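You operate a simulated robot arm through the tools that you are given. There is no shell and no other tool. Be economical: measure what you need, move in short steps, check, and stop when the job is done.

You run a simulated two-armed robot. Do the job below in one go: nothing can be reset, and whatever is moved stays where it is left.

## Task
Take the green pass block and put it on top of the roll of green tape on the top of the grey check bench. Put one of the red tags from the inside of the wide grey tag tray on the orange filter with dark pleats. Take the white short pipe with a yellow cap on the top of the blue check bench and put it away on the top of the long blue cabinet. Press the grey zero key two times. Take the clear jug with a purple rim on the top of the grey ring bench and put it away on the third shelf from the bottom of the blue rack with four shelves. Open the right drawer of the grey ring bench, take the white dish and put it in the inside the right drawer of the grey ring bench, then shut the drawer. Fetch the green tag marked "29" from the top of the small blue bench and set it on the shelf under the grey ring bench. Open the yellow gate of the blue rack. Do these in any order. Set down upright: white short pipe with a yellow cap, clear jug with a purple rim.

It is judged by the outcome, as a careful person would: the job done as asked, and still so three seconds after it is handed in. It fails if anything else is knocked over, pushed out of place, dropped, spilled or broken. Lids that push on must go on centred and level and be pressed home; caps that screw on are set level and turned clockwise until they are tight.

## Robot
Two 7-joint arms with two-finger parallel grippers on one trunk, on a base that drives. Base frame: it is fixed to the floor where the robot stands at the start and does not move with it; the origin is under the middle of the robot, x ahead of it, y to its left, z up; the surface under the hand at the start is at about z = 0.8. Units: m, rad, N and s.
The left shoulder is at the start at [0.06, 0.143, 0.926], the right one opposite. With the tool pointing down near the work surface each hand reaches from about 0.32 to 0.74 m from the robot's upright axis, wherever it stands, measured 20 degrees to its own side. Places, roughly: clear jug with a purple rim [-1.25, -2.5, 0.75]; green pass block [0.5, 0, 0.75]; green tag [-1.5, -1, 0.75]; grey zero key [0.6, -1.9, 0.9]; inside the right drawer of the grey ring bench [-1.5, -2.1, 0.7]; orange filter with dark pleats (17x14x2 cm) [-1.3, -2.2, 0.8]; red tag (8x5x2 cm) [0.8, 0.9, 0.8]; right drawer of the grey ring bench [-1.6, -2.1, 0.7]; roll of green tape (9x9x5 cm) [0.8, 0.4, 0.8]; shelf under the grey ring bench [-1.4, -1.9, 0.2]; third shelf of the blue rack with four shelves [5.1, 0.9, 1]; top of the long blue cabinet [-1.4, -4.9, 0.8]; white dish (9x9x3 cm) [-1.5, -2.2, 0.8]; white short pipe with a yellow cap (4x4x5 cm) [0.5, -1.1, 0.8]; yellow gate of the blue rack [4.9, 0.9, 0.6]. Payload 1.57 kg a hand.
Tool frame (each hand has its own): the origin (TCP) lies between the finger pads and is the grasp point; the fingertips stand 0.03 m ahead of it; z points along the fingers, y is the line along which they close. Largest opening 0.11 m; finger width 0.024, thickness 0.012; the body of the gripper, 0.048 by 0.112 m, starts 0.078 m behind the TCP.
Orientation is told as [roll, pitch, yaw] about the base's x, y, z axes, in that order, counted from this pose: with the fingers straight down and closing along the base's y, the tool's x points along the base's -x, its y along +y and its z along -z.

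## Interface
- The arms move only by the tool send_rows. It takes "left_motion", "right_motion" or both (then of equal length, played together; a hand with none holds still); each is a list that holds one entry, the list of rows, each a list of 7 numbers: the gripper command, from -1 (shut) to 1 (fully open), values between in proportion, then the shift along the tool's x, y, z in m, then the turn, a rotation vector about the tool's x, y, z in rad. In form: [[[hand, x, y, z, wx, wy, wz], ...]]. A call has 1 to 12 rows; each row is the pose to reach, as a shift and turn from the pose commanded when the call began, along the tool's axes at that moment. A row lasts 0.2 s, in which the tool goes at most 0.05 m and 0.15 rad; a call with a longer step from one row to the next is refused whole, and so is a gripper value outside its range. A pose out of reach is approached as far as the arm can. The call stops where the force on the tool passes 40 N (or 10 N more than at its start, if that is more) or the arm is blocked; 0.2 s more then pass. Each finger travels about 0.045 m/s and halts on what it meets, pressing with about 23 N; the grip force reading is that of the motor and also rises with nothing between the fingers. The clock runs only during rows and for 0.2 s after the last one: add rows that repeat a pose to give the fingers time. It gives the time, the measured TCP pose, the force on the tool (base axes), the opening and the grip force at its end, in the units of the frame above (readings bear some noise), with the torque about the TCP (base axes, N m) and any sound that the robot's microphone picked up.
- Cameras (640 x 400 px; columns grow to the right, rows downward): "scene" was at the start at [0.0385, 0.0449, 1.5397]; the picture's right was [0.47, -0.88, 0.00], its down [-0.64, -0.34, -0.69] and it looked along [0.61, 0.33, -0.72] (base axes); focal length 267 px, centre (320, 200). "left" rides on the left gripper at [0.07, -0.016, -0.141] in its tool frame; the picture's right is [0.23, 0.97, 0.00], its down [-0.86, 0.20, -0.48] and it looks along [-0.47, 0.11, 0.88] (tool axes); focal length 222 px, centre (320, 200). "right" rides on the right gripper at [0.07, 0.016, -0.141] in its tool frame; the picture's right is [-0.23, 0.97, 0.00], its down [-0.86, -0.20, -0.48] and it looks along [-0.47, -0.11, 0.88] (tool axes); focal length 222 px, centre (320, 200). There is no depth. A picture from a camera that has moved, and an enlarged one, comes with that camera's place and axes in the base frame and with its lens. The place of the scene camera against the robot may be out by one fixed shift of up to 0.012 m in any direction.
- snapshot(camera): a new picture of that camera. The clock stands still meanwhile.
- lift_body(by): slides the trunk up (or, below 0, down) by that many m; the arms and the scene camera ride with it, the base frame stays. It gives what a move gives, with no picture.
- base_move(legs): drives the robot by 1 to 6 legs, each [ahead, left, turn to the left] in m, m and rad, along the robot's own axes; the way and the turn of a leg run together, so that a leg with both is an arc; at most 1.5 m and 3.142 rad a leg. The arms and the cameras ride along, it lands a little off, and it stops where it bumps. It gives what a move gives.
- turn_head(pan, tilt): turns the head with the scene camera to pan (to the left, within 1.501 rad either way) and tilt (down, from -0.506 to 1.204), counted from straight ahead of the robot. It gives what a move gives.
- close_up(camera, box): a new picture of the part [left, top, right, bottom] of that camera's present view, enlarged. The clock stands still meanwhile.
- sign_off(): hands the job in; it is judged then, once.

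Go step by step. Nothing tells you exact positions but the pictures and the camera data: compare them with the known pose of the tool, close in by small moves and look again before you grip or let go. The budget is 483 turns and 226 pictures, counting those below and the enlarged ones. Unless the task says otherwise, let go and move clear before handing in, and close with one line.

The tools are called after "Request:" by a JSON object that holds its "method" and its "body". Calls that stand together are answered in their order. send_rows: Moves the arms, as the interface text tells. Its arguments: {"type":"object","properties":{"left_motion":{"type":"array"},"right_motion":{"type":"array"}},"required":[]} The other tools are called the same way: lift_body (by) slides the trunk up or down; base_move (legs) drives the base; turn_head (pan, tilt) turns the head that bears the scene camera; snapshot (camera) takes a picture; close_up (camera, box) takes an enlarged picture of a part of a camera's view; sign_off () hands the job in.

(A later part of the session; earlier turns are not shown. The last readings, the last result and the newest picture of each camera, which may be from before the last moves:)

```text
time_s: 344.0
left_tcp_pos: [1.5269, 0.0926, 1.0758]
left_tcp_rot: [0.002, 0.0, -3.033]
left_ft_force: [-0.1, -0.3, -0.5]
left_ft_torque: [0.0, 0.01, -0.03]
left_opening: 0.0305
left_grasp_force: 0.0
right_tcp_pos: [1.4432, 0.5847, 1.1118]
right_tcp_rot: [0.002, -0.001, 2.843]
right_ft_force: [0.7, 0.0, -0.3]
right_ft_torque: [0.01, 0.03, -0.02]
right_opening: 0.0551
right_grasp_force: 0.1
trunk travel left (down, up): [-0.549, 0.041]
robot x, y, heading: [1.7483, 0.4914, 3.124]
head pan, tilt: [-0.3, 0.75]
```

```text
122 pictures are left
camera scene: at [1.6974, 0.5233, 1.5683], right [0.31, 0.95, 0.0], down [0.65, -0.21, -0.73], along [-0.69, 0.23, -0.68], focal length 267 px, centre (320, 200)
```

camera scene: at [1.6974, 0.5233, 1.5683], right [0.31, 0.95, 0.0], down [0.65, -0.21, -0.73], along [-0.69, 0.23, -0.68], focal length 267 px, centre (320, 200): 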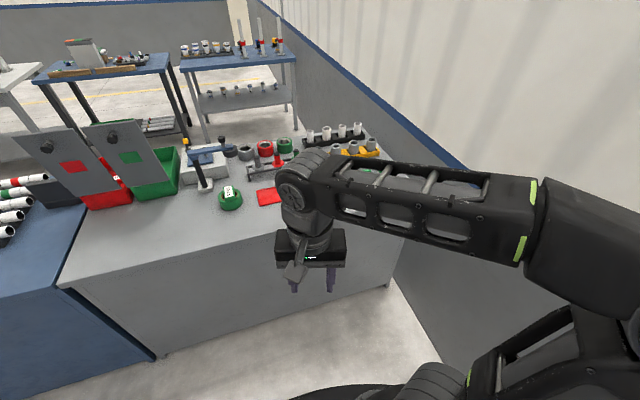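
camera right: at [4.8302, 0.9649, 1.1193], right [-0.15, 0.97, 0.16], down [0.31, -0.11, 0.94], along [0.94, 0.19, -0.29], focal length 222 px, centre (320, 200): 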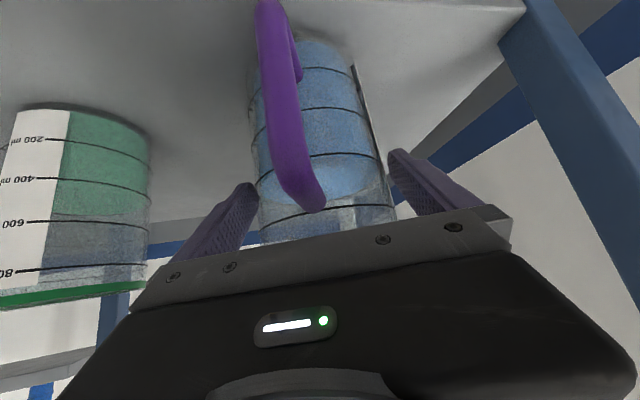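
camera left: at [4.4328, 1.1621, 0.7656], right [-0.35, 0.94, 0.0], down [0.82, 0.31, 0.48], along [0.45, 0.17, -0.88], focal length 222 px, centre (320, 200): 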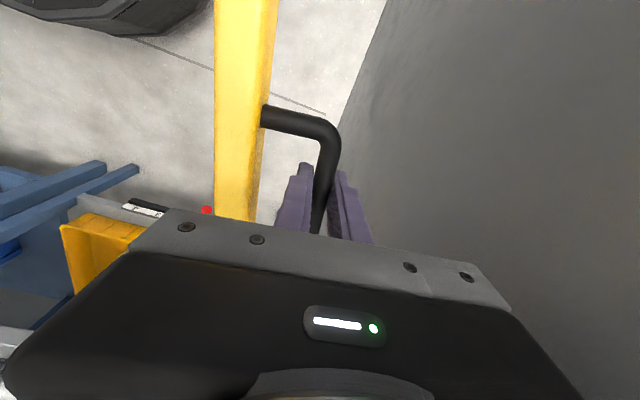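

Block still in place on the tape. Moving up to the tag tray with the right hand.

Request:
{"method": "base_move", "body": {"legs": [[0, -0.17, 0], [0.32, 0, 0]]}}

Request:
{"method": "send_rows", "body": {"right_motion": [[[1, -0.03, 0, 0.02, 0, 0, -0.05], [1, -0.06, -0.02, 0.04, 0, 0, -0.1], [1, -0.1, -0.03, 0.06, 0, 0, -0.15], [1, -0.14, -0.04, 0.07, 0, 0, -0.2], [1, -0.18, -0.05, 0.08, 0, 0, -0.25], [1, -0.22, -0.06, 0.09, 0, 0, -0.28]]]}}

Request:
{"method": "snapshot", "body": {"camera": "right"}}

Request:
{"method": "snapshot", "body": {"camera": "scene"}}

```text
time_s: 347.2
left_tcp_pos: [1.2074, 0.2653, 1.0758]
left_tcp_rot: [-0.001, 0.003, -3.035]
left_ft_force: [-1.3, 0.0, -0.1]
left_ft_torque: [-0.01, 0.0, -0.01]
left_opening: 0.0303
left_grasp_force: 0.1
right_tcp_pos: [1.1233, 0.7585, 1.1122]
right_tcp_rot: [0.003, 0.0, 2.844]
right_ft_force: [0.0, 0.6, -0.5]
right_ft_torque: [0.01, -0.05, 0.0]
right_opening: 0.0549
right_grasp_force: 0.0
trunk travel left (down, up): [-0.549, 0.041]
robot x, y, heading: [1.4263, 0.6633, 3.128]
head pan, tilt: [-0.3, 0.75]
```

```text
time_s: 348.6
left_tcp_pos: [1.2071, 0.2642, 1.076]
left_tcp_rot: [-0.001, 0.0, -3.033]
left_ft_force: [-0.7, -0.1, -0.4]
left_ft_torque: [0.0, -0.03, -0.01]
left_opening: 0.0304
left_grasp_force: 0.0
right_tcp_pos: [0.9305, 0.881, 1.021]
right_tcp_rot: [0.001, -0.003, 3.122]
right_ft_force: [-0.5, 0.6, 0.3]
right_ft_torque: [0.01, -0.04, 0.0]
right_opening: 0.11
right_grasp_force: 0.1
trunk travel left (down, up): [-0.549, 0.041]
robot x, y, heading: [1.4254, 0.6654, 3.124]
head pan, tilt: [-0.3, 0.75]
```

```text
121 pictures are left
camera right: at [0.9982, 0.8636, 1.1622], right [-0.24, -0.97, 0.0], down [-0.85, 0.22, 0.48], along [-0.47, 0.12, -0.88], focal length 222 px, centre (320, 200)
```

right: 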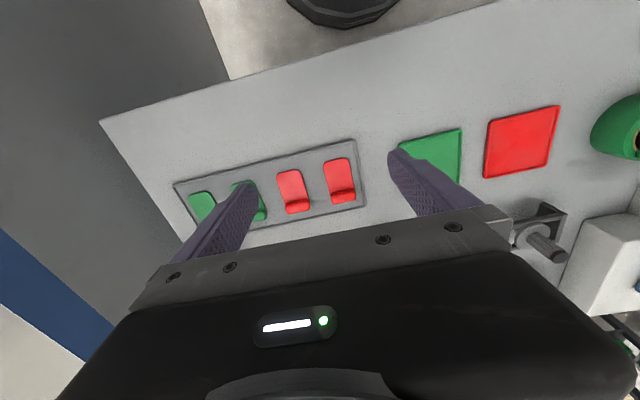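

```text
120 pictures are left
camera scene: at [1.377, 0.6976, 1.5683], right [0.31, 0.95, 0.0], down [0.65, -0.21, -0.73], along [-0.69, 0.23, -0.68], focal length 267 px, centre (320, 200)
```

scene: 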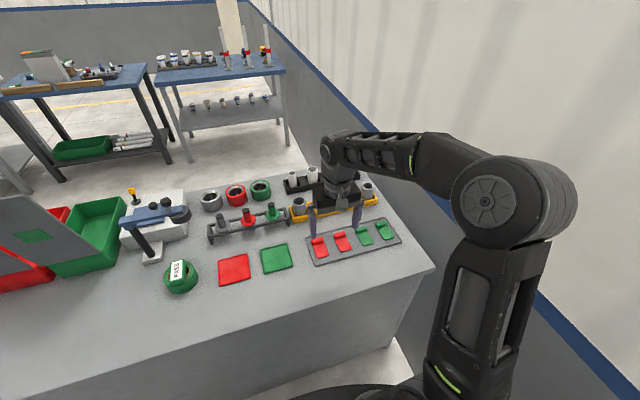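

The near red tag's raised grip is at about (0.80, 0.872). Moving over it with a narrower opening.

Request:
{"method": "send_rows", "body": {"right_motion": [[[0.2, -0.04, 0.004, 0.02, 0, 0, 0], [0.2, -0.08, 0.008, 0.045, 0, 0, 0], [0.2, -0.11, 0.0115, 0.08, 0, 0, 0], [0.2, -0.127, 0.0115, 0.11, 0, 0, 0], [0.2, -0.127, 0.0115, 0.13, 0, 0, 0]]]}}

Request:
{"method": "close_up", "body": {"camera": "right", "box": [160, 60, 480, 260]}}

Request:
{"method": "close_up", "body": {"camera": "scene", "box": [270, 190, 430, 290]}}

```text
time_s: 349.8
left_tcp_pos: [1.208, 0.2645, 1.0752]
left_tcp_rot: [0.001, -0.001, -3.033]
left_ft_force: [-0.2, 0.2, -0.2]
left_ft_torque: [-0.01, 0.0, -0.02]
left_opening: 0.0303
left_grasp_force: 0.1
right_tcp_pos: [0.8046, 0.8706, 0.8913]
right_tcp_rot: [0.002, -0.002, 3.124]
right_ft_force: [-0.6, 0.7, -0.3]
right_ft_torque: [-0.01, 0.01, 0.0]
right_opening: 0.0661
right_grasp_force: 0.1
trunk travel left (down, up): [-0.549, 0.041]
robot x, y, heading: [1.4308, 0.6637, 3.123]
head pan, tilt: [-0.3, 0.75]
```

```text
2.00 times, centred on (320, 160) of right
camera zoom: at [0.8719, 0.8536, 1.0327], right [-0.24, -0.97, 0.0], down [-0.85, 0.22, 0.48], along [-0.47, 0.12, -0.88], focal length 444 px, centre (320, 280)
```

zoom: 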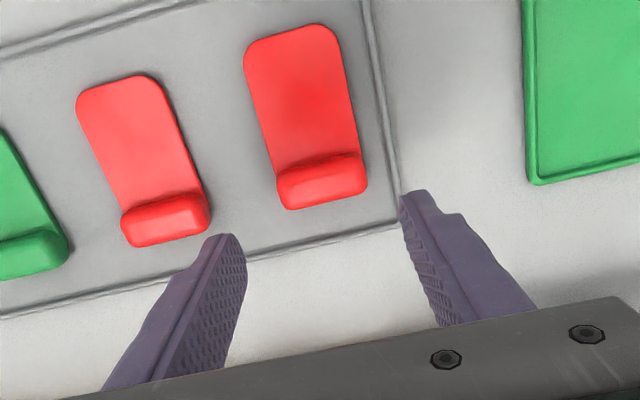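

```text
4.00 times, centred on (350, 240) of scene
camera zoom: at [1.3778, 0.6972, 1.5683], right [0.31, 0.95, 0.0], down [0.65, -0.21, -0.73], along [-0.69, 0.23, -0.68], focal length 1069 px, centre (200, 40)
```

zoom: 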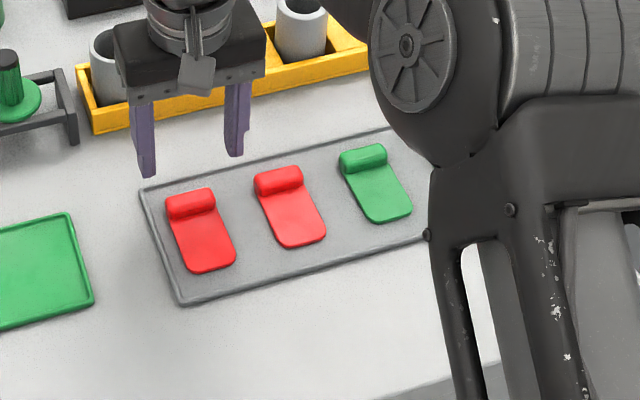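

Aligned. Going down close to the tray floor.

Request:
{"method": "send_rows", "body": {"right_motion": [[[0.2, 0, 0, 0.025, 0, 0, 0], [0.2, 0, 0, 0.045, 0, 0, 0], [0.2, 0, 0, 0.058, 0, 0, 0], [0.2, 0, 0, 0.064, 0, 0, 0]]]}}

Request:
{"method": "close_up", "body": {"camera": "right", "box": [160, 60, 480, 260]}}

Request:
{"method": "close_up", "body": {"camera": "scene", "box": [280, 220, 360, 270]}}

```text
time_s: 350.8
left_tcp_pos: [1.2106, 0.2644, 1.076]
left_tcp_rot: [-0.002, -0.004, -3.033]
left_ft_force: [-0.1, 0.2, 1.0]
left_ft_torque: [-0.02, -0.03, -0.02]
left_opening: 0.0304
left_grasp_force: 0.1
right_tcp_pos: [0.8045, 0.8707, 0.8352]
right_tcp_rot: [0.001, -0.012, 3.121]
right_ft_force: [8.6, 1.6, 35.6]
right_ft_torque: [0.83, -0.65, -0.12]
right_opening: 0.0666
right_grasp_force: 0.1
trunk travel left (down, up): [-0.549, 0.041]
robot x, y, heading: [1.4301, 0.6654, 3.126]
head pan, tilt: [-0.3, 0.75]
```

```text
2.00 times, centred on (320, 160) of right
camera zoom: at [0.8734, 0.8531, 0.9749], right [-0.25, -0.97, 0.0], down [-0.85, 0.22, 0.49], along [-0.47, 0.12, -0.87], focal length 444 px, centre (320, 280)
```

zoom: 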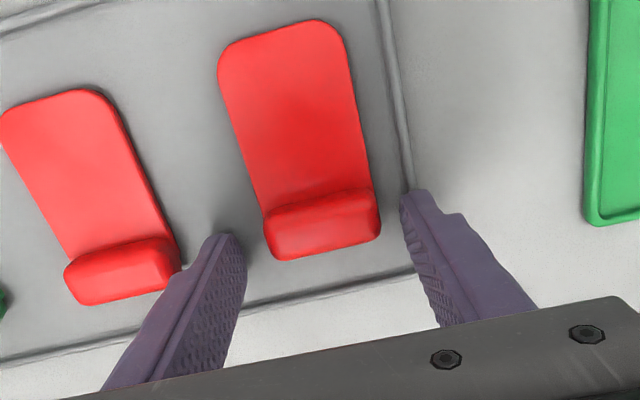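

```text
8.00 times, centred on (320, 245) of scene
camera zoom: at [1.3824, 0.696, 1.5693], right [0.31, 0.95, 0.0], down [0.65, -0.21, -0.73], along [-0.7, 0.23, -0.68], focal length 2137 px, centre (320, -160)
```

zoom: 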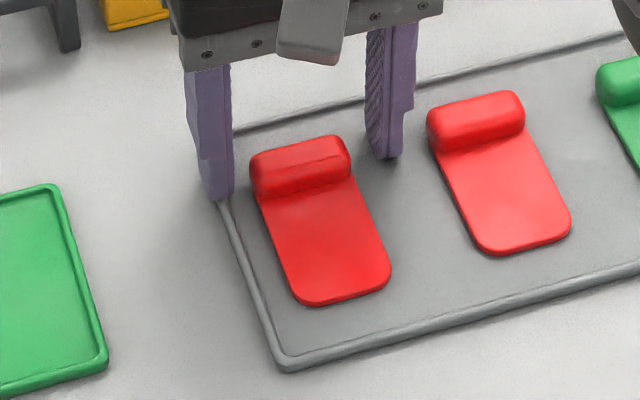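

The outer finger met the tray rim, so I'll take the other red tag at (0.811, 0.951), which has free space both sides.

Request:
{"method": "send_rows", "body": {"right_motion": [[[0.2, 0, 0, -0.03, 0, 0, 0], [0.2, 0.003, -0.035, -0.04, 0, 0, 0], [0.2, 0.006, -0.07, -0.04, 0, 0, 0], [0.2, 0.006, -0.081, -0.04, 0, 0, 0], [0.2, 0.006, -0.081, -0.03, 0, 0, 0]]]}}

Request:
{"method": "close_up", "body": {"camera": "right", "box": [160, 60, 480, 260]}}

```text
time_s: 352.0
left_tcp_pos: [1.2074, 0.267, 1.0758]
left_tcp_rot: [0.0, 0.0, -3.034]
left_ft_force: [-0.5, -0.3, -0.2]
left_ft_torque: [0.0, -0.06, -0.01]
left_opening: 0.0304
left_grasp_force: 0.1
right_tcp_pos: [0.8099, 0.9519, 0.8578]
right_tcp_rot: [0.003, -0.003, 3.123]
right_ft_force: [-0.1, -0.2, 0.7]
right_ft_torque: [-0.03, 0.01, 0.02]
right_opening: 0.0659
right_grasp_force: 0.0
trunk travel left (down, up): [-0.549, 0.041]
robot x, y, heading: [1.4287, 0.664, 3.122]
head pan, tilt: [-0.3, 0.75]
```

```text
2.00 times, centred on (320, 160) of right
camera zoom: at [0.8791, 0.9349, 0.9995], right [-0.25, -0.97, 0.0], down [-0.85, 0.22, 0.48], along [-0.47, 0.12, -0.88], focal length 444 px, centre (320, 280)
```

zoom: 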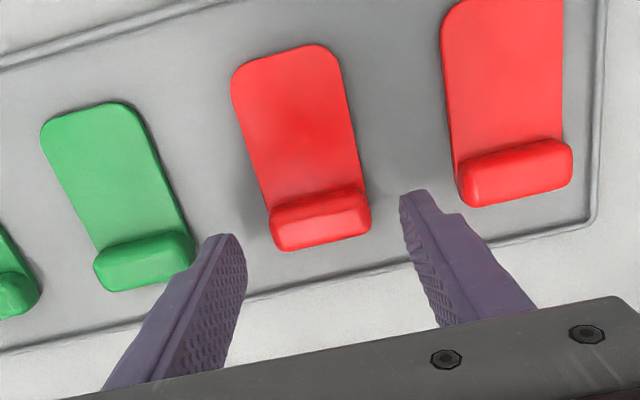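

Well centred. Descending in small steps and closing.

Request:
{"method": "send_rows", "body": {"right_motion": [[[0.2, 0.001, 0, 0.01, 0, 0, 0], [0.2, 0.001, 0, 0.017, 0, 0, 0], [0.2, 0.001, 0, 0.021, 0, 0, 0], [0.2, 0.001, 0, 0.024, 0, 0, 0]]]}}

```text
time_s: 353.0
left_tcp_pos: [1.2077, 0.2655, 1.0751]
left_tcp_rot: [-0.001, -0.001, -3.033]
left_ft_force: [0.5, -0.2, 0.2]
left_ft_torque: [0.04, 0.03, 0.02]
left_opening: 0.0303
left_grasp_force: 0.0
right_tcp_pos: [0.8113, 0.9525, 0.8337]
right_tcp_rot: [0.0, -0.003, 3.121]
right_ft_force: [-0.1, 0.4, 0.6]
right_ft_torque: [0.04, -0.05, 0.01]
right_opening: 0.0662
right_grasp_force: 0.0
trunk travel left (down, up): [-0.549, 0.041]
robot x, y, heading: [1.4289, 0.6654, 3.126]
head pan, tilt: [-0.3, 0.75]
```

Request:
{"method": "send_rows", "body": {"right_motion": [[[0.2, 0, 0, 0.002, 0, 0, 0], [0.2, 0, 0, 0.004, 0, 0, 0], [0.2, 0, 0, 0.004, 0, 0, 0]]]}}

```text
time_s: 353.8
left_tcp_pos: [1.2093, 0.2646, 1.0767]
left_tcp_rot: [-0.001, -0.002, -3.032]
left_ft_force: [0.2, 0.8, 0.4]
left_ft_torque: [-0.02, 0.01, -0.03]
left_opening: 0.0304
left_grasp_force: 0.0
right_tcp_pos: [0.8112, 0.9511, 0.8343]
right_tcp_rot: [-0.001, -0.011, 3.123]
right_ft_force: [0.9, 3.8, 33.5]
right_ft_torque: [-0.16, -0.37, 0.23]
right_opening: 0.0662
right_grasp_force: 0.1
trunk travel left (down, up): [-0.549, 0.041]
robot x, y, heading: [1.4291, 0.6609, 3.124]
head pan, tilt: [-0.3, 0.75]
```

Touched the tray floor; raising 3 mm and closing.

Request:
{"method": "send_rows", "body": {"right_motion": [[[0.2, 0, 0, -0.005, 0, 0, 0], [-0.1, 0, 0, -0.005, 0, 0, 0], [-1, 0, 0, -0.005, 0, 0, 0], [-1, 0, 0, -0.005, 0, 0, 0], [-1, 0, 0, -0.005, 0, 0, 0], [-1, 0, 0, -0.005, 0, 0, 0]]]}}

Request:
{"method": "send_rows", "body": {"right_motion": [[[-1, 0, 0, -0.008, 0, 0, 0], [-1, 0, 0, -0.02, 0, 0, 0], [-1, 0, 0, -0.035, 0, 0, 0], [-1, 0, 0, -0.05, 0, 0, 0]]]}}

Request:
{"method": "close_up", "body": {"camera": "right", "box": [160, 60, 480, 260]}}

```text
time_s: 355.2
left_tcp_pos: [1.209, 0.2645, 1.075]
left_tcp_rot: [-0.002, 0.001, -3.033]
left_ft_force: [-0.2, 0.7, -0.1]
left_ft_torque: [0.01, -0.01, 0.01]
left_opening: 0.0305
left_grasp_force: 0.1
right_tcp_pos: [0.8126, 0.9499, 0.8346]
right_tcp_rot: [0.002, 0.0, 3.124]
right_ft_force: [-0.1, -0.5, 1.2]
right_ft_torque: [0.0, -0.13, -0.02]
right_opening: 0.0442
right_grasp_force: 23.6
trunk travel left (down, up): [-0.549, 0.041]
robot x, y, heading: [1.4273, 0.6624, 3.125]
head pan, tilt: [-0.3, 0.75]
```

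```text
time_s: 356.2
left_tcp_pos: [1.2093, 0.2645, 1.076]
left_tcp_rot: [0.001, 0.0, -3.034]
left_ft_force: [-0.2, -0.6, 0.1]
left_ft_torque: [0.02, 0.01, 0.0]
left_opening: 0.0306
left_grasp_force: 0.1
right_tcp_pos: [0.8126, 0.9517, 0.8845]
right_tcp_rot: [0.0, -0.003, 3.122]
right_ft_force: [-1.0, -0.1, -0.2]
right_ft_torque: [0.04, 0.01, -0.01]
right_opening: 0.0441
right_grasp_force: 23.0
trunk travel left (down, up): [-0.549, 0.041]
robot x, y, heading: [1.4257, 0.6667, 3.121]
head pan, tilt: [-0.3, 0.75]
```

```text
2.00 times, centred on (320, 160) of right
camera zoom: at [0.8803, 0.9347, 1.0261], right [-0.25, -0.97, 0.0], down [-0.85, 0.22, 0.48], along [-0.46, 0.12, -0.88], focal length 444 px, centre (320, 280)
```

zoom: 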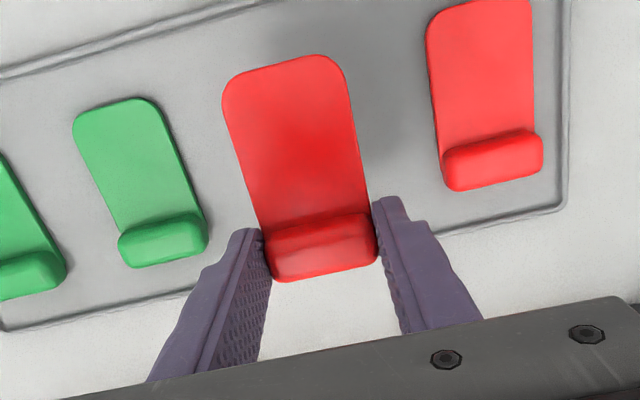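

Red tag held by its grip. I'll raise it and drive back around to the ring bench.

Request:
{"method": "send_rows", "body": {"right_motion": [[[-1, 0, 0, -0.025, 0, 0, 0], [-1, 0, 0, -0.055, 0, 0, 0], [-1, 0, 0, -0.085, 0, 0, 0], [-1, 0, 0, -0.115, 0, 0, 0], [-1, 0.02, 0, -0.14, 0, 0, 0], [-1, 0.05, 0.01, -0.16, 0, 0, 0], [-1, 0.08, 0.02, -0.17, 0, 0, 0], [-1, 0.11, 0.03, -0.17, 0, 0, 0], [-1, 0.14, 0.04, -0.17, 0, 0, 0], [-1, 0.17, 0.04, -0.17, 0, 0, 0], [-1, 0.2, 0.04, -0.17, 0, 0, 0]]]}}

Request:
{"method": "base_move", "body": {"legs": [[-0.3, 0, 0], [0, 0, 1.571], [1.3, 0, 0], [1.3, 0, 0], [1.3, 0, 0], [0, 0, -1.56]]}}

Request:
{"method": "base_move", "body": {"legs": [[1.1, 0, 0], [0.95, 0, 0], [0, -0.8, 0]]}}

Request:
{"method": "turn_head", "body": {"pan": -0.1, "tilt": 0.6}}

Request:
{"method": "snapshot", "body": {"camera": "scene"}}

```text
time_s: 358.6
left_tcp_pos: [1.2083, 0.2649, 1.0763]
left_tcp_rot: [0.001, 0.0, -3.035]
left_ft_force: [1.3, 0.0, 0.1]
left_ft_torque: [0.0, 0.02, 0.01]
left_opening: 0.0304
left_grasp_force: 0.0
right_tcp_pos: [1.0118, 0.9087, 1.0552]
right_tcp_rot: [0.001, -0.002, 3.125]
right_ft_force: [0.3, 0.2, 0.1]
right_ft_torque: [0.0, 0.0, -0.02]
right_opening: 0.0441
right_grasp_force: 22.7
trunk travel left (down, up): [-0.549, 0.041]
robot x, y, heading: [1.4308, 0.6667, 3.124]
head pan, tilt: [-0.3, 0.75]
```

```text
time_s: 386.6
left_tcp_pos: [1.4142, -3.6307, 1.0756]
left_tcp_rot: [-0.002, 0.0, -3.04]
left_ft_force: [0.2, 0.4, 0.0]
left_ft_torque: [-0.01, 0.01, 0.01]
left_opening: 0.0305
left_grasp_force: 0.1
right_tcp_pos: [1.2253, -2.9869, 1.0544]
right_tcp_rot: [0.001, -0.001, 3.113]
right_ft_force: [-1.1, -0.7, -1.3]
right_ft_torque: [-0.01, -0.03, 0.0]
right_opening: 0.0442
right_grasp_force: 23.2
trunk travel left (down, up): [-0.549, 0.041]
robot x, y, heading: [1.6387, -3.2334, 3.114]
head pan, tilt: [-0.3, 0.75]
```

```text
time_s: 400.8
left_tcp_pos: [-0.6215, -2.7772, 1.0768]
left_tcp_rot: [0.001, -0.001, -3.037]
left_ft_force: [-0.1, 0.3, 0.1]
left_ft_torque: [0.01, -0.01, -0.02]
left_opening: 0.0303
left_grasp_force: 0.1
right_tcp_pos: [-0.8171, -2.1331, 1.0538]
right_tcp_rot: [0.001, -0.003, 3.119]
right_ft_force: [-0.2, 0.3, 0.0]
right_ft_torque: [0.0, -0.01, 0.02]
right_opening: 0.0441
right_grasp_force: 23.1
trunk travel left (down, up): [-0.549, 0.041]
robot x, y, heading: [-0.4014, -2.3766, 3.119]
head pan, tilt: [-0.3, 0.75]
```

```text
time_s: 401.5
left_tcp_pos: [-0.6228, -2.7768, 1.0759]
left_tcp_rot: [-0.003, 0.001, -3.036]
left_ft_force: [0.7, 0.0, 0.6]
left_ft_torque: [-0.02, -0.02, 0.0]
left_opening: 0.0305
left_grasp_force: 0.1
right_tcp_pos: [-0.8162, -2.1343, 1.0536]
right_tcp_rot: [0.001, -0.002, 3.119]
right_ft_force: [0.0, -1.1, -0.6]
right_ft_torque: [0.02, 0.01, 0.03]
right_opening: 0.0441
right_grasp_force: 23.3
trunk travel left (down, up): [-0.549, 0.041]
robot x, y, heading: [-0.4024, -2.3799, 3.121]
head pan, tilt: [-0.099, 0.6]
```

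```text
113 pictures are left
camera scene: at [-0.4599, -2.3615, 1.5811], right [0.12, 0.99, 0.0], down [0.56, -0.07, -0.82], along [-0.82, 0.1, -0.57], focal length 267 px, centre (320, 200)
```

scene: 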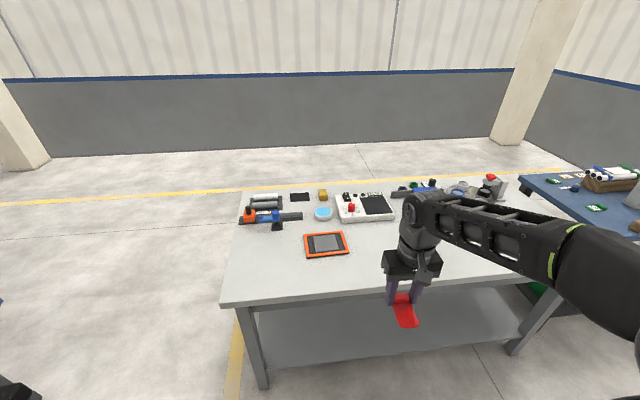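

Filter in view. Moving closer and checking its position.

Request:
{"method": "base_move", "body": {"legs": [[0.27, 0.08, 0]]}}

Request:
{"method": "turn_head", "body": {"pan": -0.1, "tilt": 0.8}}

Request:
{"method": "snapshot", "body": {"camera": "scene"}}

Request:
{"method": "snapshot", "body": {"camera": "right"}}

```text
time_s: 403.5
left_tcp_pos: [-0.8926, -2.8531, 1.0758]
left_tcp_rot: [0.0, 0.001, -3.036]
left_ft_force: [-0.7, 0.5, -0.4]
left_ft_torque: [0.01, 0.0, -0.01]
left_opening: 0.0306
left_grasp_force: 0.0
right_tcp_pos: [-1.0871, -2.2086, 1.0537]
right_tcp_rot: [0.001, -0.002, 3.12]
right_ft_force: [-0.1, -0.2, -0.5]
right_ft_torque: [0.0, -0.05, -0.01]
right_opening: 0.0441
right_grasp_force: 23.2
trunk travel left (down, up): [-0.549, 0.041]
robot x, y, heading: [-0.667, -2.4549, 3.12]
head pan, tilt: [-0.099, 0.6]
```

```text
time_s: 404.2
left_tcp_pos: [-0.8926, -2.853, 1.0761]
left_tcp_rot: [0.0, 0.001, -3.036]
left_ft_force: [-0.4, -0.2, 0.5]
left_ft_torque: [0.01, 0.03, -0.03]
left_opening: 0.0305
left_grasp_force: 0.0
right_tcp_pos: [-1.0861, -2.2084, 1.0544]
right_tcp_rot: [0.001, -0.002, 3.118]
right_ft_force: [0.9, 0.0, 0.3]
right_ft_torque: [-0.02, -0.04, 0.01]
right_opening: 0.044
right_grasp_force: 22.6
trunk travel left (down, up): [-0.549, 0.041]
robot x, y, heading: [-0.6666, -2.4518, 3.117]
head pan, tilt: [-0.099, 0.799]
```

```text
112 pictures are left
camera scene: at [-0.7213, -2.4368, 1.5644], right [0.12, 0.99, 0.0], down [0.71, -0.09, -0.7], along [-0.69, 0.08, -0.72], focal length 267 px, centre (320, 200)
```

scene: 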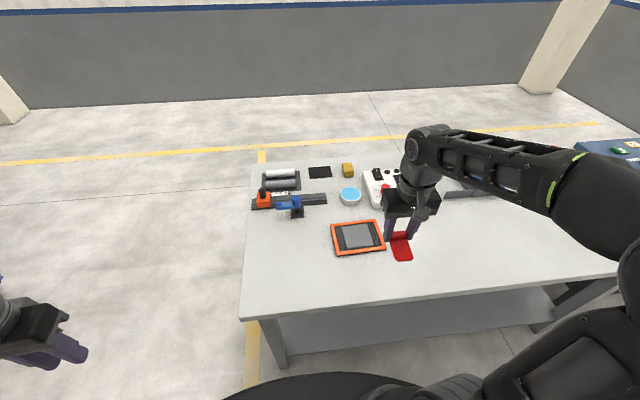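

```text
111 pictures are left
camera right: at [-1.0173, -2.2255, 1.1955], right [-0.25, -0.97, 0.0], down [-0.85, 0.22, 0.48], along [-0.47, 0.12, -0.88], focal length 222 px, centre (320, 200)
```

right: 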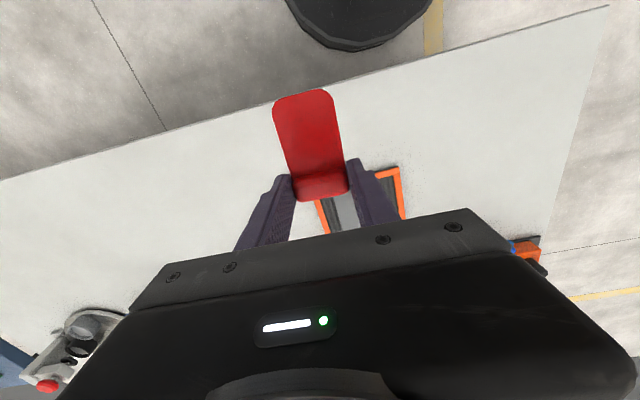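

Filter centre ≈ (-1.245, -2.248). Moving the tag over it.

Request:
{"method": "send_rows", "body": {"right_motion": [[[-1, -0.03, 0.007, 0, 0, 0, 0], [-1, -0.06, 0.014, 0, 0, 0, 0], [-1, -0.09, 0.021, 0.01, 0, 0, 0], [-1, -0.12, 0.028, 0.03, 0, 0, 0], [-1, -0.15, 0.036, 0.05, 0, 0, 0], [-1, -0.18, 0.0444, 0.075, 0, 0, 0], [-1, -0.187, 0.0444, 0.1, 0, 0, 0], [-1, -0.187, 0.0444, 0.12, 0, 0, 0]]]}}

Request:
{"method": "snapshot", "body": {"camera": "right"}}

Request:
{"method": "close_up", "body": {"camera": "scene", "box": [290, 170, 450, 270]}}

```text
time_s: 406.0
left_tcp_pos: [-0.8934, -2.8509, 1.0754]
left_tcp_rot: [0.0, 0.0, -3.037]
left_ft_force: [-0.1, 0.0, -0.2]
left_ft_torque: [0.02, 0.01, 0.04]
left_opening: 0.0304
left_grasp_force: 0.1
right_tcp_pos: [-1.274, -2.2483, 0.9337]
right_tcp_rot: [0.0, -0.002, 3.119]
right_ft_force: [-0.9, 0.0, 0.3]
right_ft_torque: [-0.05, 0.03, 0.01]
right_opening: 0.044
right_grasp_force: 22.6
trunk travel left (down, up): [-0.549, 0.041]
robot x, y, heading: [-0.6649, -2.4504, 3.119]
head pan, tilt: [-0.099, 0.799]
```

```text
110 pictures are left
camera right: at [-1.2058, -2.2659, 1.0756], right [-0.25, -0.97, 0.0], down [-0.85, 0.22, 0.48], along [-0.46, 0.12, -0.88], focal length 222 px, centre (320, 200)
```

right: 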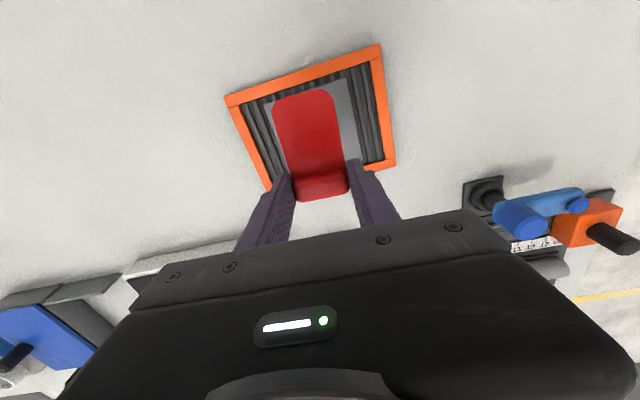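

```text
4.00 times, centred on (370, 220) of scene
camera zoom: at [-0.7217, -2.4368, 1.5643], right [0.12, 0.99, 0.0], down [0.71, -0.09, -0.7], along [-0.69, 0.08, -0.72], focal length 1069 px, centre (120, 120)
```

zoom: 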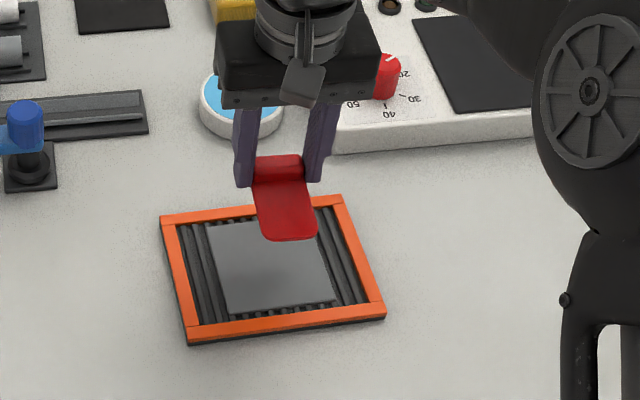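

Filter centre refined to (-1.256, -2.244). Shifting and lowering the tag.

Request:
{"method": "send_rows", "body": {"right_motion": [[[-1, -0.01, -0.004, 0.01, 0, 0, 0], [-1, -0.01, -0.004, 0.035, 0, 0, 0], [-1, -0.01, -0.004, 0.055, 0, 0, 0], [-1, -0.01, -0.004, 0.068, 0, 0, 0], [-1, -0.01, -0.004, 0.075, 0, 0, 0]]]}}

Request:
{"method": "close_up", "body": {"camera": "scene", "box": [310, 190, 410, 260]}}

```text
time_s: 407.2
left_tcp_pos: [-0.8915, -2.852, 1.0766]
left_tcp_rot: [0.0, 0.001, -3.037]
left_ft_force: [0.4, 0.3, -0.1]
left_ft_torque: [0.01, -0.03, -0.01]
left_opening: 0.0307
left_grasp_force: 0.0
right_tcp_pos: [-1.2833, -2.2429, 0.8594]
right_tcp_rot: [0.001, -0.001, 3.119]
right_ft_force: [-0.2, -0.2, -0.6]
right_ft_torque: [0.01, 0.02, -0.01]
right_opening: 0.044
right_grasp_force: 22.9
trunk travel left (down, up): [-0.549, 0.041]
robot x, y, heading: [-0.6672, -2.4511, 3.126]
head pan, tilt: [-0.099, 0.799]
```

```text
5.71 times, centred on (360, 225) of scene
camera zoom: at [-0.7215, -2.4368, 1.5643], right [0.12, 0.99, 0.0], down [0.71, -0.09, -0.7], along [-0.69, 0.08, -0.72], focal length 1527 px, centre (91, 57)
```

zoom: 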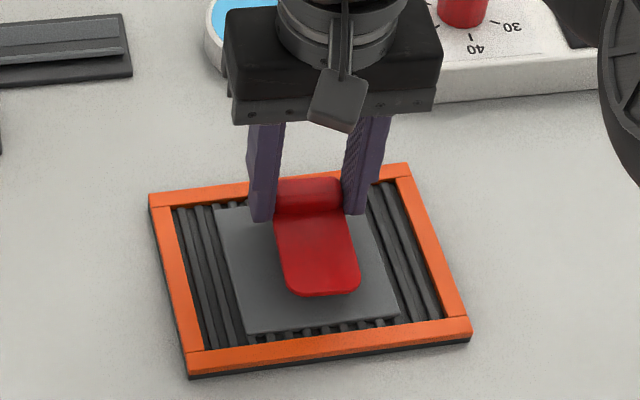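

Nicely placed over the grey centre. Lowering the rest in small steps until contact.

Request:
{"method": "send_rows", "body": {"right_motion": [[[-1, 0, 0, 0.004, 0, 0, 0], [-1, 0, 0, 0.008, 0, 0, 0], [-1, 0, 0, 0.011, 0, 0, 0]]]}}

Request:
{"method": "send_rows", "body": {"right_motion": [[[-1, 0, 0, 0.002, 0, 0, 0], [-1, 0, 0, 0.004, 0, 0, 0]]]}}

```text
time_s: 408.0
left_tcp_pos: [-0.892, -2.8509, 1.0756]
left_tcp_rot: [-0.001, -0.001, -3.036]
left_ft_force: [-0.1, 0.0, -0.3]
left_ft_torque: [-0.04, -0.02, 0.01]
left_opening: 0.0301
left_grasp_force: 0.0
right_tcp_pos: [-1.2838, -2.2431, 0.8479]
right_tcp_rot: [0.002, -0.001, 3.118]
right_ft_force: [0.1, 0.4, 0.1]
right_ft_torque: [-0.01, 0.0, -0.03]
right_opening: 0.0439
right_grasp_force: 23.1
trunk travel left (down, up): [-0.549, 0.041]
robot x, y, heading: [-0.6694, -2.453, 3.118]
head pan, tilt: [-0.099, 0.799]
```

```text
time_s: 408.6
left_tcp_pos: [-0.8915, -2.852, 1.0763]
left_tcp_rot: [-0.001, 0.001, -3.038]
left_ft_force: [0.0, -0.3, -0.5]
left_ft_torque: [-0.02, 0.04, -0.03]
left_opening: 0.0305
left_grasp_force: 0.1
right_tcp_pos: [-1.2832, -2.2455, 0.8434]
right_tcp_rot: [0.002, -0.002, 3.118]
right_ft_force: [0.5, -0.2, -0.4]
right_ft_torque: [-0.02, 0.0, -0.01]
right_opening: 0.0441
right_grasp_force: 23.3
trunk travel left (down, up): [-0.549, 0.041]
robot x, y, heading: [-0.6697, -2.4532, 3.127]
head pan, tilt: [-0.099, 0.799]
```

Request:
{"method": "send_rows", "body": {"right_motion": [[[-1, 0, 0, 0.002, 0, 0, 0], [-1, 0, 0, 0.004, 0, 0, 0], [-1, 0, 0, 0.006, 0, 0, 0]]]}}

Request:
{"method": "close_up", "body": {"camera": "scene", "box": [310, 190, 410, 260]}}

```text
time_s: 409.4
left_tcp_pos: [-0.8906, -2.8519, 1.0754]
left_tcp_rot: [-0.002, -0.001, -3.036]
left_ft_force: [-0.7, -0.5, -0.6]
left_ft_torque: [0.0, 0.01, 0.0]
left_opening: 0.0305
left_grasp_force: 0.1
right_tcp_pos: [-1.2839, -2.2438, 0.8438]
right_tcp_rot: [0.001, -0.009, 3.118]
right_ft_force: [2.2, 2.7, 32.2]
right_ft_torque: [0.13, -0.94, 0.08]
right_opening: 0.0441
right_grasp_force: 22.8
trunk travel left (down, up): [-0.549, 0.041]
robot x, y, heading: [-0.6742, -2.451, 3.12]
head pan, tilt: [-0.099, 0.799]
```

```text
5.71 times, centred on (360, 225) of scene
camera zoom: at [-0.7178, -2.4377, 1.565], right [0.12, 0.99, 0.0], down [0.71, -0.09, -0.7], along [-0.69, 0.08, -0.72], focal length 1527 px, centre (91, 57)
```

zoom: 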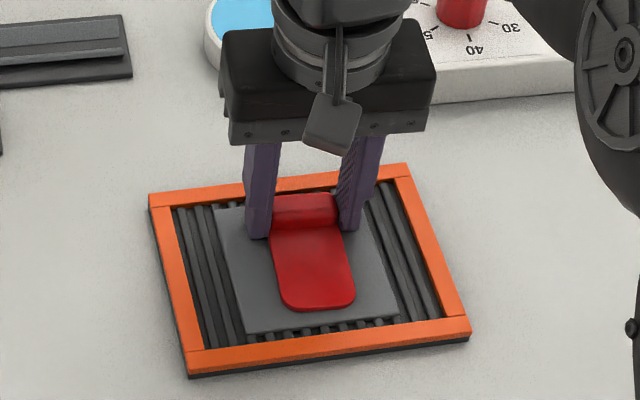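

Contact. Raising 2 mm, releasing and lifting off.

Request:
{"method": "send_rows", "body": {"right_motion": [[[-1, 0, 0, -0.004, 0, 0, 0], [-0.1, 0, 0, -0.004, 0, 0, 0], [0, 0, 0, -0.004, 0, 0, 0], [0.1, 0, 0, -0.004, 0, 0, 0], [0.2, 0, 0, -0.02, 0, 0, 0], [0.2, 0, 0, -0.05, 0, 0, 0], [0.2, 0, 0, -0.09, 0, 0, 0], [0.2, 0, 0, -0.13, 0, 0, 0], [0.2, 0, 0, -0.17, 0, 0, 0]]]}}

Request:
{"method": "close_up", "body": {"camera": "scene", "box": [260, 150, 420, 250]}}

Request:
{"method": "snapshot", "body": {"camera": "right"}}

```text
time_s: 411.4
left_tcp_pos: [-0.8918, -2.8515, 1.078]
left_tcp_rot: [-0.001, 0.0, -3.035]
left_ft_force: [0.1, -0.2, -0.5]
left_ft_torque: [-0.01, 0.01, 0.02]
left_opening: 0.0304
left_grasp_force: 0.0
right_tcp_pos: [-1.2851, -2.2434, 1.0087]
right_tcp_rot: [0.003, -0.001, 3.118]
right_ft_force: [0.4, -0.6, 0.1]
right_ft_torque: [0.02, 0.0, 0.04]
right_opening: 0.066
right_grasp_force: 0.0
trunk travel left (down, up): [-0.549, 0.041]
robot x, y, heading: [-0.666, -2.4529, 3.119]
head pan, tilt: [-0.099, 0.799]
```

```text
4.00 times, centred on (340, 200) of scene
camera zoom: at [-0.7208, -2.437, 1.5643], right [0.12, 0.99, 0.0], down [0.71, -0.09, -0.7], along [-0.69, 0.08, -0.72], focal length 1069 px, centre (240, 200)
```

zoom: 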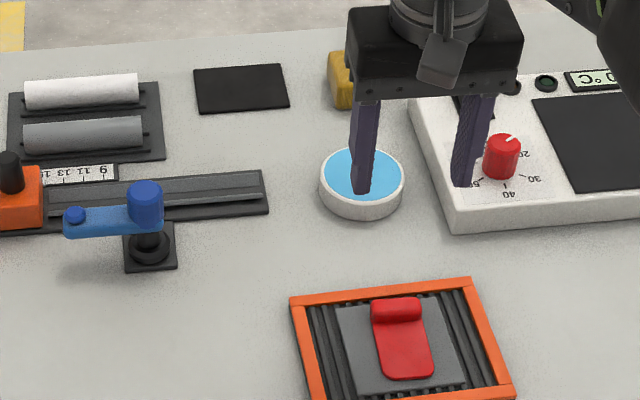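

```text
105 pictures are left
camera right: at [-1.2152, -2.261, 1.1509], right [-0.25, -0.97, 0.0], down [-0.85, 0.22, 0.48], along [-0.46, 0.12, -0.88], focal length 222 px, centre (320, 200)
```

right: 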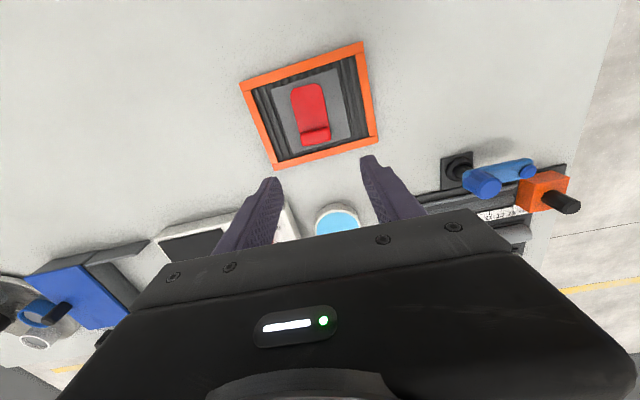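

The red tag lies on the filter. Next the dish and drawer: I'll go around the bench end to its other side, where the drawers should be.

Request:
{"method": "send_rows", "body": {"right_motion": [[[0.2, 0.04, 0, -0.03, 0, 0, 0], [0.2, 0.08, 0, -0.05, 0, 0, 0], [0.2, 0.12, 0, -0.06, 0, 0, 0], [0.2, 0.16, 0, -0.06, 0, 0, 0], [0.2, 0.2, 0, -0.06, 0, 0, 0], [0.2, 0.24, 0, -0.06, 0, 0, 0]]]}}

Request:
{"method": "base_move", "body": {"legs": [[-0.15, 0, 0], [0, 0.9, 0], [0.9, 0, 0], [0.75, 0, 0], [0, 0, -1.571]]}}

Request:
{"method": "turn_head", "body": {"pan": -0.5, "tilt": 0.5}}

Request:
{"method": "snapshot", "body": {"camera": "scene"}}

```text
time_s: 412.8
left_tcp_pos: [-0.8907, -2.852, 1.0764]
left_tcp_rot: [0.0, -0.001, -3.038]
left_ft_force: [0.2, 0.8, -0.9]
left_ft_torque: [0.0, 0.04, 0.0]
left_opening: 0.0303
left_grasp_force: 0.0
right_tcp_pos: [-1.0428, -2.2488, 1.0674]
right_tcp_rot: [0.001, -0.004, 3.119]
right_ft_force: [-0.6, -0.7, 0.1]
right_ft_torque: [-0.04, -0.01, 0.01]
right_opening: 0.0659
right_grasp_force: 0.1
trunk travel left (down, up): [-0.549, 0.041]
robot x, y, heading: [-0.6683, -2.4558, 3.122]
head pan, tilt: [-0.099, 0.799]
```

```text
time_s: 430.3
left_tcp_pos: [-2.575, -3.0996, 1.0754]
left_tcp_rot: [0.0, 0.001, 1.676]
left_ft_force: [-0.6, -0.1, -0.3]
left_ft_torque: [-0.03, -0.01, -0.03]
left_opening: 0.0306
left_grasp_force: 0.0
right_tcp_pos: [-1.9711, -2.948, 1.0679]
right_tcp_rot: [0.002, -0.002, 1.549]
right_ft_force: [0.9, 0.2, -0.5]
right_ft_torque: [0.01, 0.03, 0.0]
right_opening: 0.066
right_grasp_force: 0.0
trunk travel left (down, up): [-0.549, 0.041]
robot x, y, heading: [-2.1738, -3.3209, 1.55]
head pan, tilt: [-0.099, 0.799]
```

```text
time_s: 431.1
left_tcp_pos: [-2.5749, -3.1007, 1.0764]
left_tcp_rot: [-0.001, -0.001, 1.676]
left_ft_force: [0.7, 0.3, 0.2]
left_ft_torque: [-0.02, 0.0, 0.0]
left_opening: 0.0303
left_grasp_force: 0.0
right_tcp_pos: [-1.971, -2.9477, 1.0683]
right_tcp_rot: [0.003, -0.002, 1.549]
right_ft_force: [-0.1, 1.1, 0.1]
right_ft_torque: [0.02, 0.02, -0.01]
right_opening: 0.066
right_grasp_force: 0.0
trunk travel left (down, up): [-0.549, 0.041]
robot x, y, heading: [-2.1758, -3.3228, 1.552]
head pan, tilt: [-0.499, 0.499]
```

```text
104 pictures are left
camera scene: at [-2.1333, -3.2672, 1.5902], right [0.87, -0.5, 0.0], down [-0.24, -0.42, -0.88], along [0.44, 0.76, -0.48], focal length 267 px, centre (320, 200)
```

scene: 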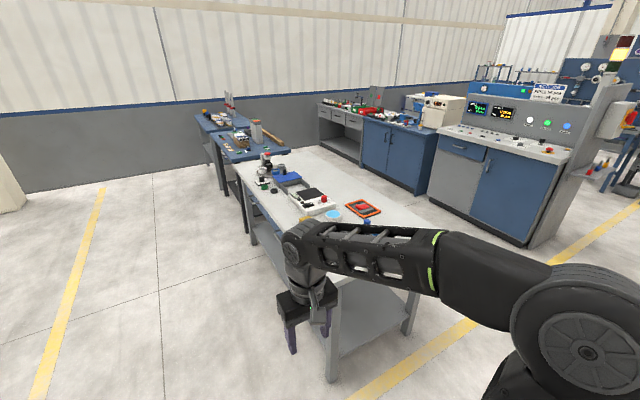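

Drawers are on this side. Driving along and turning to face them.

Request:
{"method": "base_move", "body": {"legs": [[0.95, 0.17, 0], [0, 0, -1.552]]}}

Request:
{"method": "turn_head", "body": {"pan": 0.0, "tilt": 0.7}}

Request:
{"method": "snapshot", "body": {"camera": "scene"}}

```text
time_s: 439.9
left_tcp_pos: [-2.0996, -1.9748, 1.076]
left_tcp_rot: [-0.001, -0.001, 0.102]
left_ft_force: [-0.4, -0.3, 0.0]
left_ft_torque: [0.03, 0.02, -0.02]
left_opening: 0.0301
left_grasp_force: 0.0
right_tcp_pos: [-1.9477, -2.5773, 1.0671]
right_tcp_rot: [0.002, -0.001, -0.026]
right_ft_force: [0.6, -0.2, 0.0]
right_ft_torque: [-0.01, 0.0, -0.01]
right_opening: 0.0658
right_grasp_force: 0.1
trunk travel left (down, up): [-0.549, 0.041]
robot x, y, heading: [-2.3226, -2.3733, -0.019]
head pan, tilt: [-0.499, 0.499]
```

```text
time_s: 440.9
left_tcp_pos: [-2.0975, -1.9739, 1.0766]
left_tcp_rot: [0.001, 0.001, 0.1]
left_ft_force: [-0.7, 0.4, -0.1]
left_ft_torque: [-0.02, 0.01, -0.01]
left_opening: 0.0304
left_grasp_force: 0.0
right_tcp_pos: [-1.9469, -2.5776, 1.0683]
right_tcp_rot: [0.003, -0.002, -0.026]
right_ft_force: [-0.7, 0.2, 0.1]
right_ft_torque: [0.02, -0.03, -0.03]
right_opening: 0.066
right_grasp_force: 0.0
trunk travel left (down, up): [-0.549, 0.041]
robot x, y, heading: [-2.3253, -2.3741, -0.025]
head pan, tilt: [0.0, 0.7]
```

```text
103 pictures are left
camera scene: at [-2.2698, -2.3677, 1.5726], right [-0.02, -1.0, 0.0], down [-0.64, 0.02, -0.77], along [0.76, -0.02, -0.64], focal length 267 px, centre (320, 200)
```

scene: 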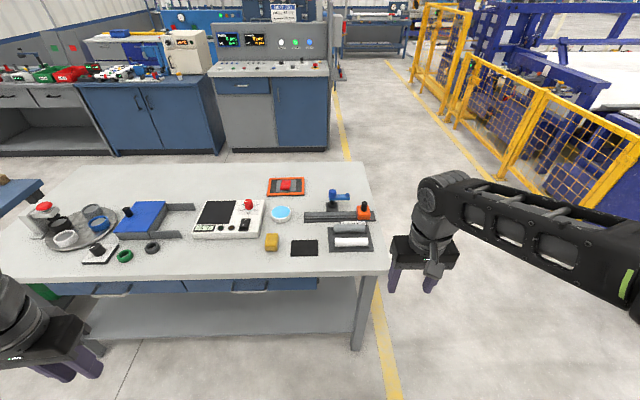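

Request:
{"method": "close_up", "body": {"camera": "scene", "box": [170, 220, 350, 332]}}

```text
3.56 times, centred on (260, 276) of scene
camera zoom: at [-2.2698, -2.3677, 1.5726], right [-0.02, -1.0, 0.0], down [-0.64, 0.02, -0.77], along [0.76, -0.02, -0.64], focal length 950 px, centre (533, -70)
```

zoom: 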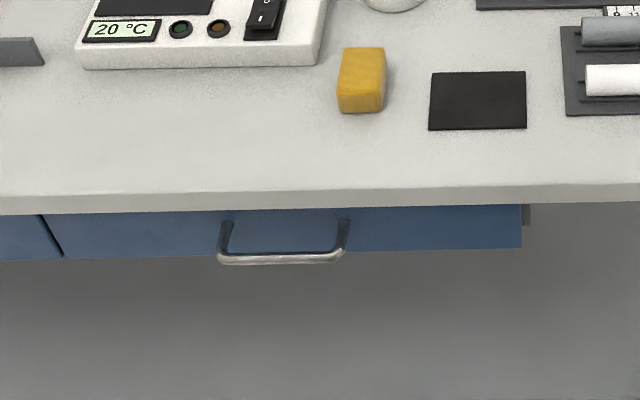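

The right drawer's handle is at about (-1.75, -2.126, 0.71). First I'll pick up the dish with the right hand, then open the drawer with the left. Moving closer.

Request:
{"method": "base_move", "body": {"legs": [[0, 0, 0.02], [0, 0.25, 0], [0.235, 0, 0]]}}

Request:
{"method": "send_rows", "body": {"right_motion": [[[1, -0.03, 0, 0, 0, 0, 0], [1, -0.07, 0.01, 0, 0, 0, 0], [1, -0.11, 0.03, 0.02, 0, 0, 0], [1, -0.15, 0.05, 0.04, 0, 0, 0]]]}}

Request:
{"method": "snapshot", "body": {"camera": "right"}}

Request:
{"method": "snapshot", "body": {"camera": "scene"}}

```text
time_s: 444.4
left_tcp_pos: [-1.8674, -1.7195, 1.0758]
left_tcp_rot: [0.0, 0.001, 0.119]
left_ft_force: [0.1, -0.6, -0.4]
left_ft_torque: [-0.01, 0.0, -0.02]
left_opening: 0.0304
left_grasp_force: 0.1
right_tcp_pos: [-1.7054, -2.3205, 1.0669]
right_tcp_rot: [0.001, -0.003, -0.008]
right_ft_force: [0.6, -0.6, 0.0]
right_ft_torque: [-0.02, 0.0, -0.03]
right_opening: 0.0661
right_grasp_force: 0.0
trunk travel left (down, up): [-0.549, 0.041]
robot x, y, heading: [-2.0845, -2.1211, -0.01]
head pan, tilt: [0.0, 0.7]
```

```text
time_s: 445.4
left_tcp_pos: [-1.8668, -1.7191, 1.0758]
left_tcp_rot: [0.001, 0.001, 0.12]
left_ft_force: [0.0, -0.1, -0.3]
left_ft_torque: [0.01, 0.02, -0.03]
left_opening: 0.0302
left_grasp_force: 0.1
right_tcp_pos: [-1.5553, -2.2719, 1.027]
right_tcp_rot: [0.001, 0.0, -0.009]
right_ft_force: [0.0, -0.5, 0.2]
right_ft_torque: [0.01, 0.02, 0.0]
right_opening: 0.11
right_grasp_force: 0.1
trunk travel left (down, up): [-0.549, 0.041]
robot x, y, heading: [-2.0876, -2.12, -0.005]
head pan, tilt: [0.0, 0.7]
```

```text
101 pictures are left
camera right: at [-1.6253, -2.2545, 1.1689], right [0.24, 0.97, 0.0], down [0.85, -0.21, 0.48], along [0.47, -0.11, -0.88], focal length 222 px, centre (320, 200)
```

right: 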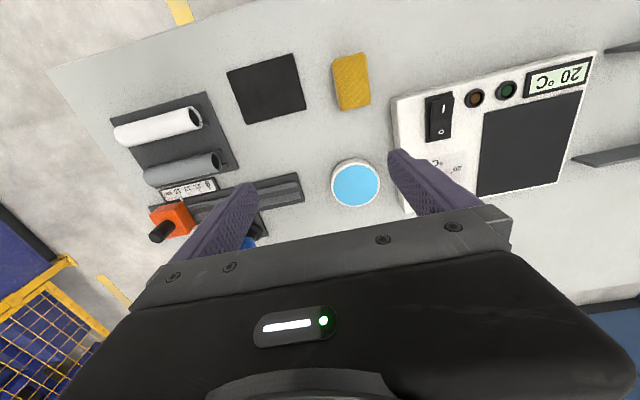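

```text
100 pictures are left
camera scene: at [-2.0309, -2.1153, 1.5725], right [-0.01, -1.0, 0.0], down [-0.64, 0.0, -0.76], along [0.76, -0.01, -0.64], focal length 267 px, centre (320, 200)
```

scene: 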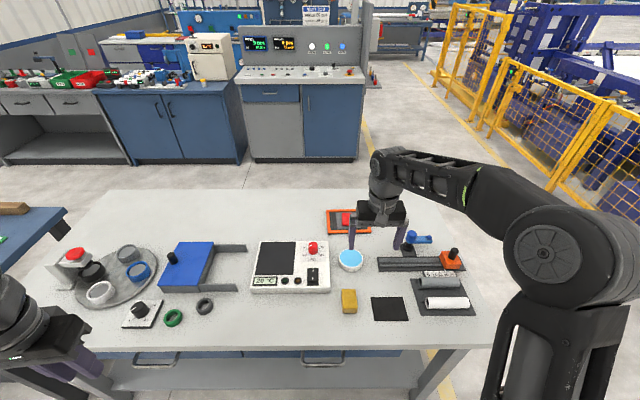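

Dish centre (-1.463, -2.231); the box is close on its left, so I'll turn the right hand to close front-to-back.

Request:
{"method": "send_rows", "body": {"right_motion": [[[1, -0.008, 0.004, 0, 0, 0, -0.143], [1, -0.016, 0.007, 0, 0, 0, -0.286], [1, -0.024, 0.011, 0, 0, 0, -0.428], [1, -0.032, 0.015, 0, 0, 0, -0.571], [1, -0.04, 0.019, 0, 0, 0, -0.714], [1, -0.05, 0.022, 0, 0, 0, -0.857], [1, -0.06, 0.026, 0, 0, 0, -1.0], [1, -0.07, 0.03, 0, 0, 0, -1.142], [1, -0.08, 0.034, 0, 0, 0, -1.285], [1, -0.088, 0.037, 0.02, 0, 0, -1.428], [1, -0.092, 0.04, 0.05, 0, 0, -1.562]]]}}

Request:
{"method": "snapshot", "body": {"camera": "right"}}

```text
time_s: 447.8
left_tcp_pos: [-1.8675, -1.7195, 1.0755]
left_tcp_rot: [0.001, 0.001, 0.119]
left_ft_force: [0.4, 0.4, 0.2]
left_ft_torque: [-0.05, 0.02, -0.01]
left_opening: 0.0305
left_grasp_force: 0.0
right_tcp_pos: [-1.4612, -2.2329, 0.9774]
right_tcp_rot: [-0.002, -0.002, 1.557]
right_ft_force: [0.2, 0.5, -0.4]
right_ft_torque: [0.0, 0.02, 0.0]
right_opening: 0.1102
right_grasp_force: 0.1
trunk travel left (down, up): [-0.549, 0.041]
robot x, y, heading: [-2.0856, -2.1214, -0.012]
head pan, tilt: [0.0, 0.7]
```

```text
99 pictures are left
camera right: at [-1.4816, -2.3012, 1.1193], right [-0.97, 0.24, 0.0], down [0.21, 0.85, 0.48], along [0.12, 0.47, -0.88], focal length 222 px, centre (320, 200)
```

right: 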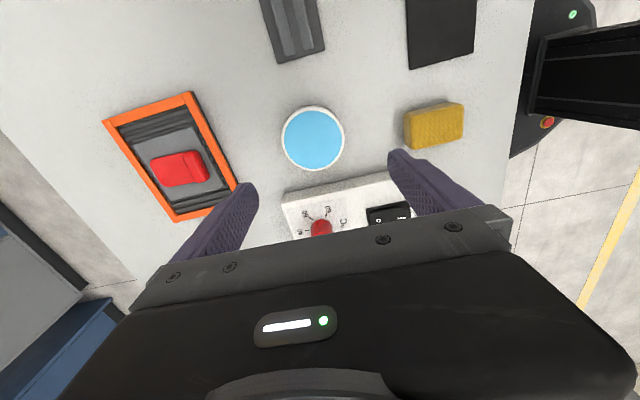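

Fine adjustment and descent around the dish.

Request:
{"method": "send_rows", "body": {"right_motion": [[[1, 0.003, -0.006, 0.03, 0, 0, 0], [1, 0.003, -0.006, 0.06, 0, 0, 0], [1, 0.003, -0.006, 0.09, 0, 0, 0], [1, 0.003, -0.006, 0.115, 0, 0, 0], [1, 0.003, -0.006, 0.128, 0, 0, 0], [1, 0.003, -0.006, 0.136, 0, 0, 0]]]}}

Request:
{"method": "close_up", "body": {"camera": "right", "box": [160, 60, 480, 260]}}

```text
time_s: 449.2
left_tcp_pos: [-1.8678, -1.7189, 1.0765]
left_tcp_rot: [0.0, 0.0, 0.119]
left_ft_force: [-0.6, -0.1, -0.9]
left_ft_torque: [-0.03, 0.01, 0.01]
left_opening: 0.03
left_grasp_force: 0.0
right_tcp_pos: [-1.4567, -2.2339, 0.8416]
right_tcp_rot: [-0.003, -0.001, 1.555]
right_ft_force: [-0.9, 0.2, -0.7]
right_ft_torque: [0.0, 0.01, 0.0]
right_opening: 0.1101
right_grasp_force: 0.1
trunk travel left (down, up): [-0.549, 0.041]
robot x, y, heading: [-2.0839, -2.1242, -0.006]
head pan, tilt: [0.0, 0.7]
```

```text
2.00 times, centred on (320, 160) of right
camera zoom: at [-1.4759, -2.3041, 0.9833], right [-0.97, 0.24, 0.0], down [0.21, 0.85, 0.48], along [0.12, 0.47, -0.88], focal length 444 px, centre (320, 280)
```

zoom: 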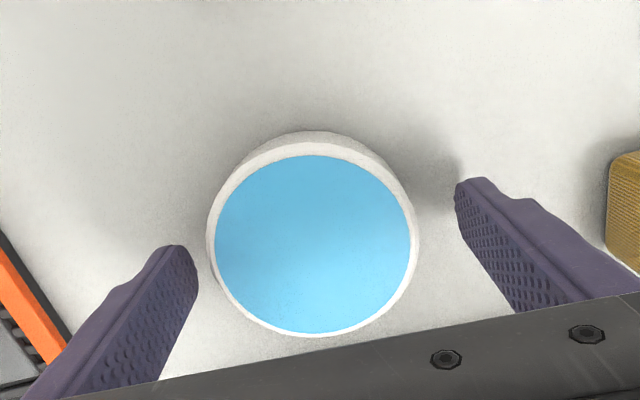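

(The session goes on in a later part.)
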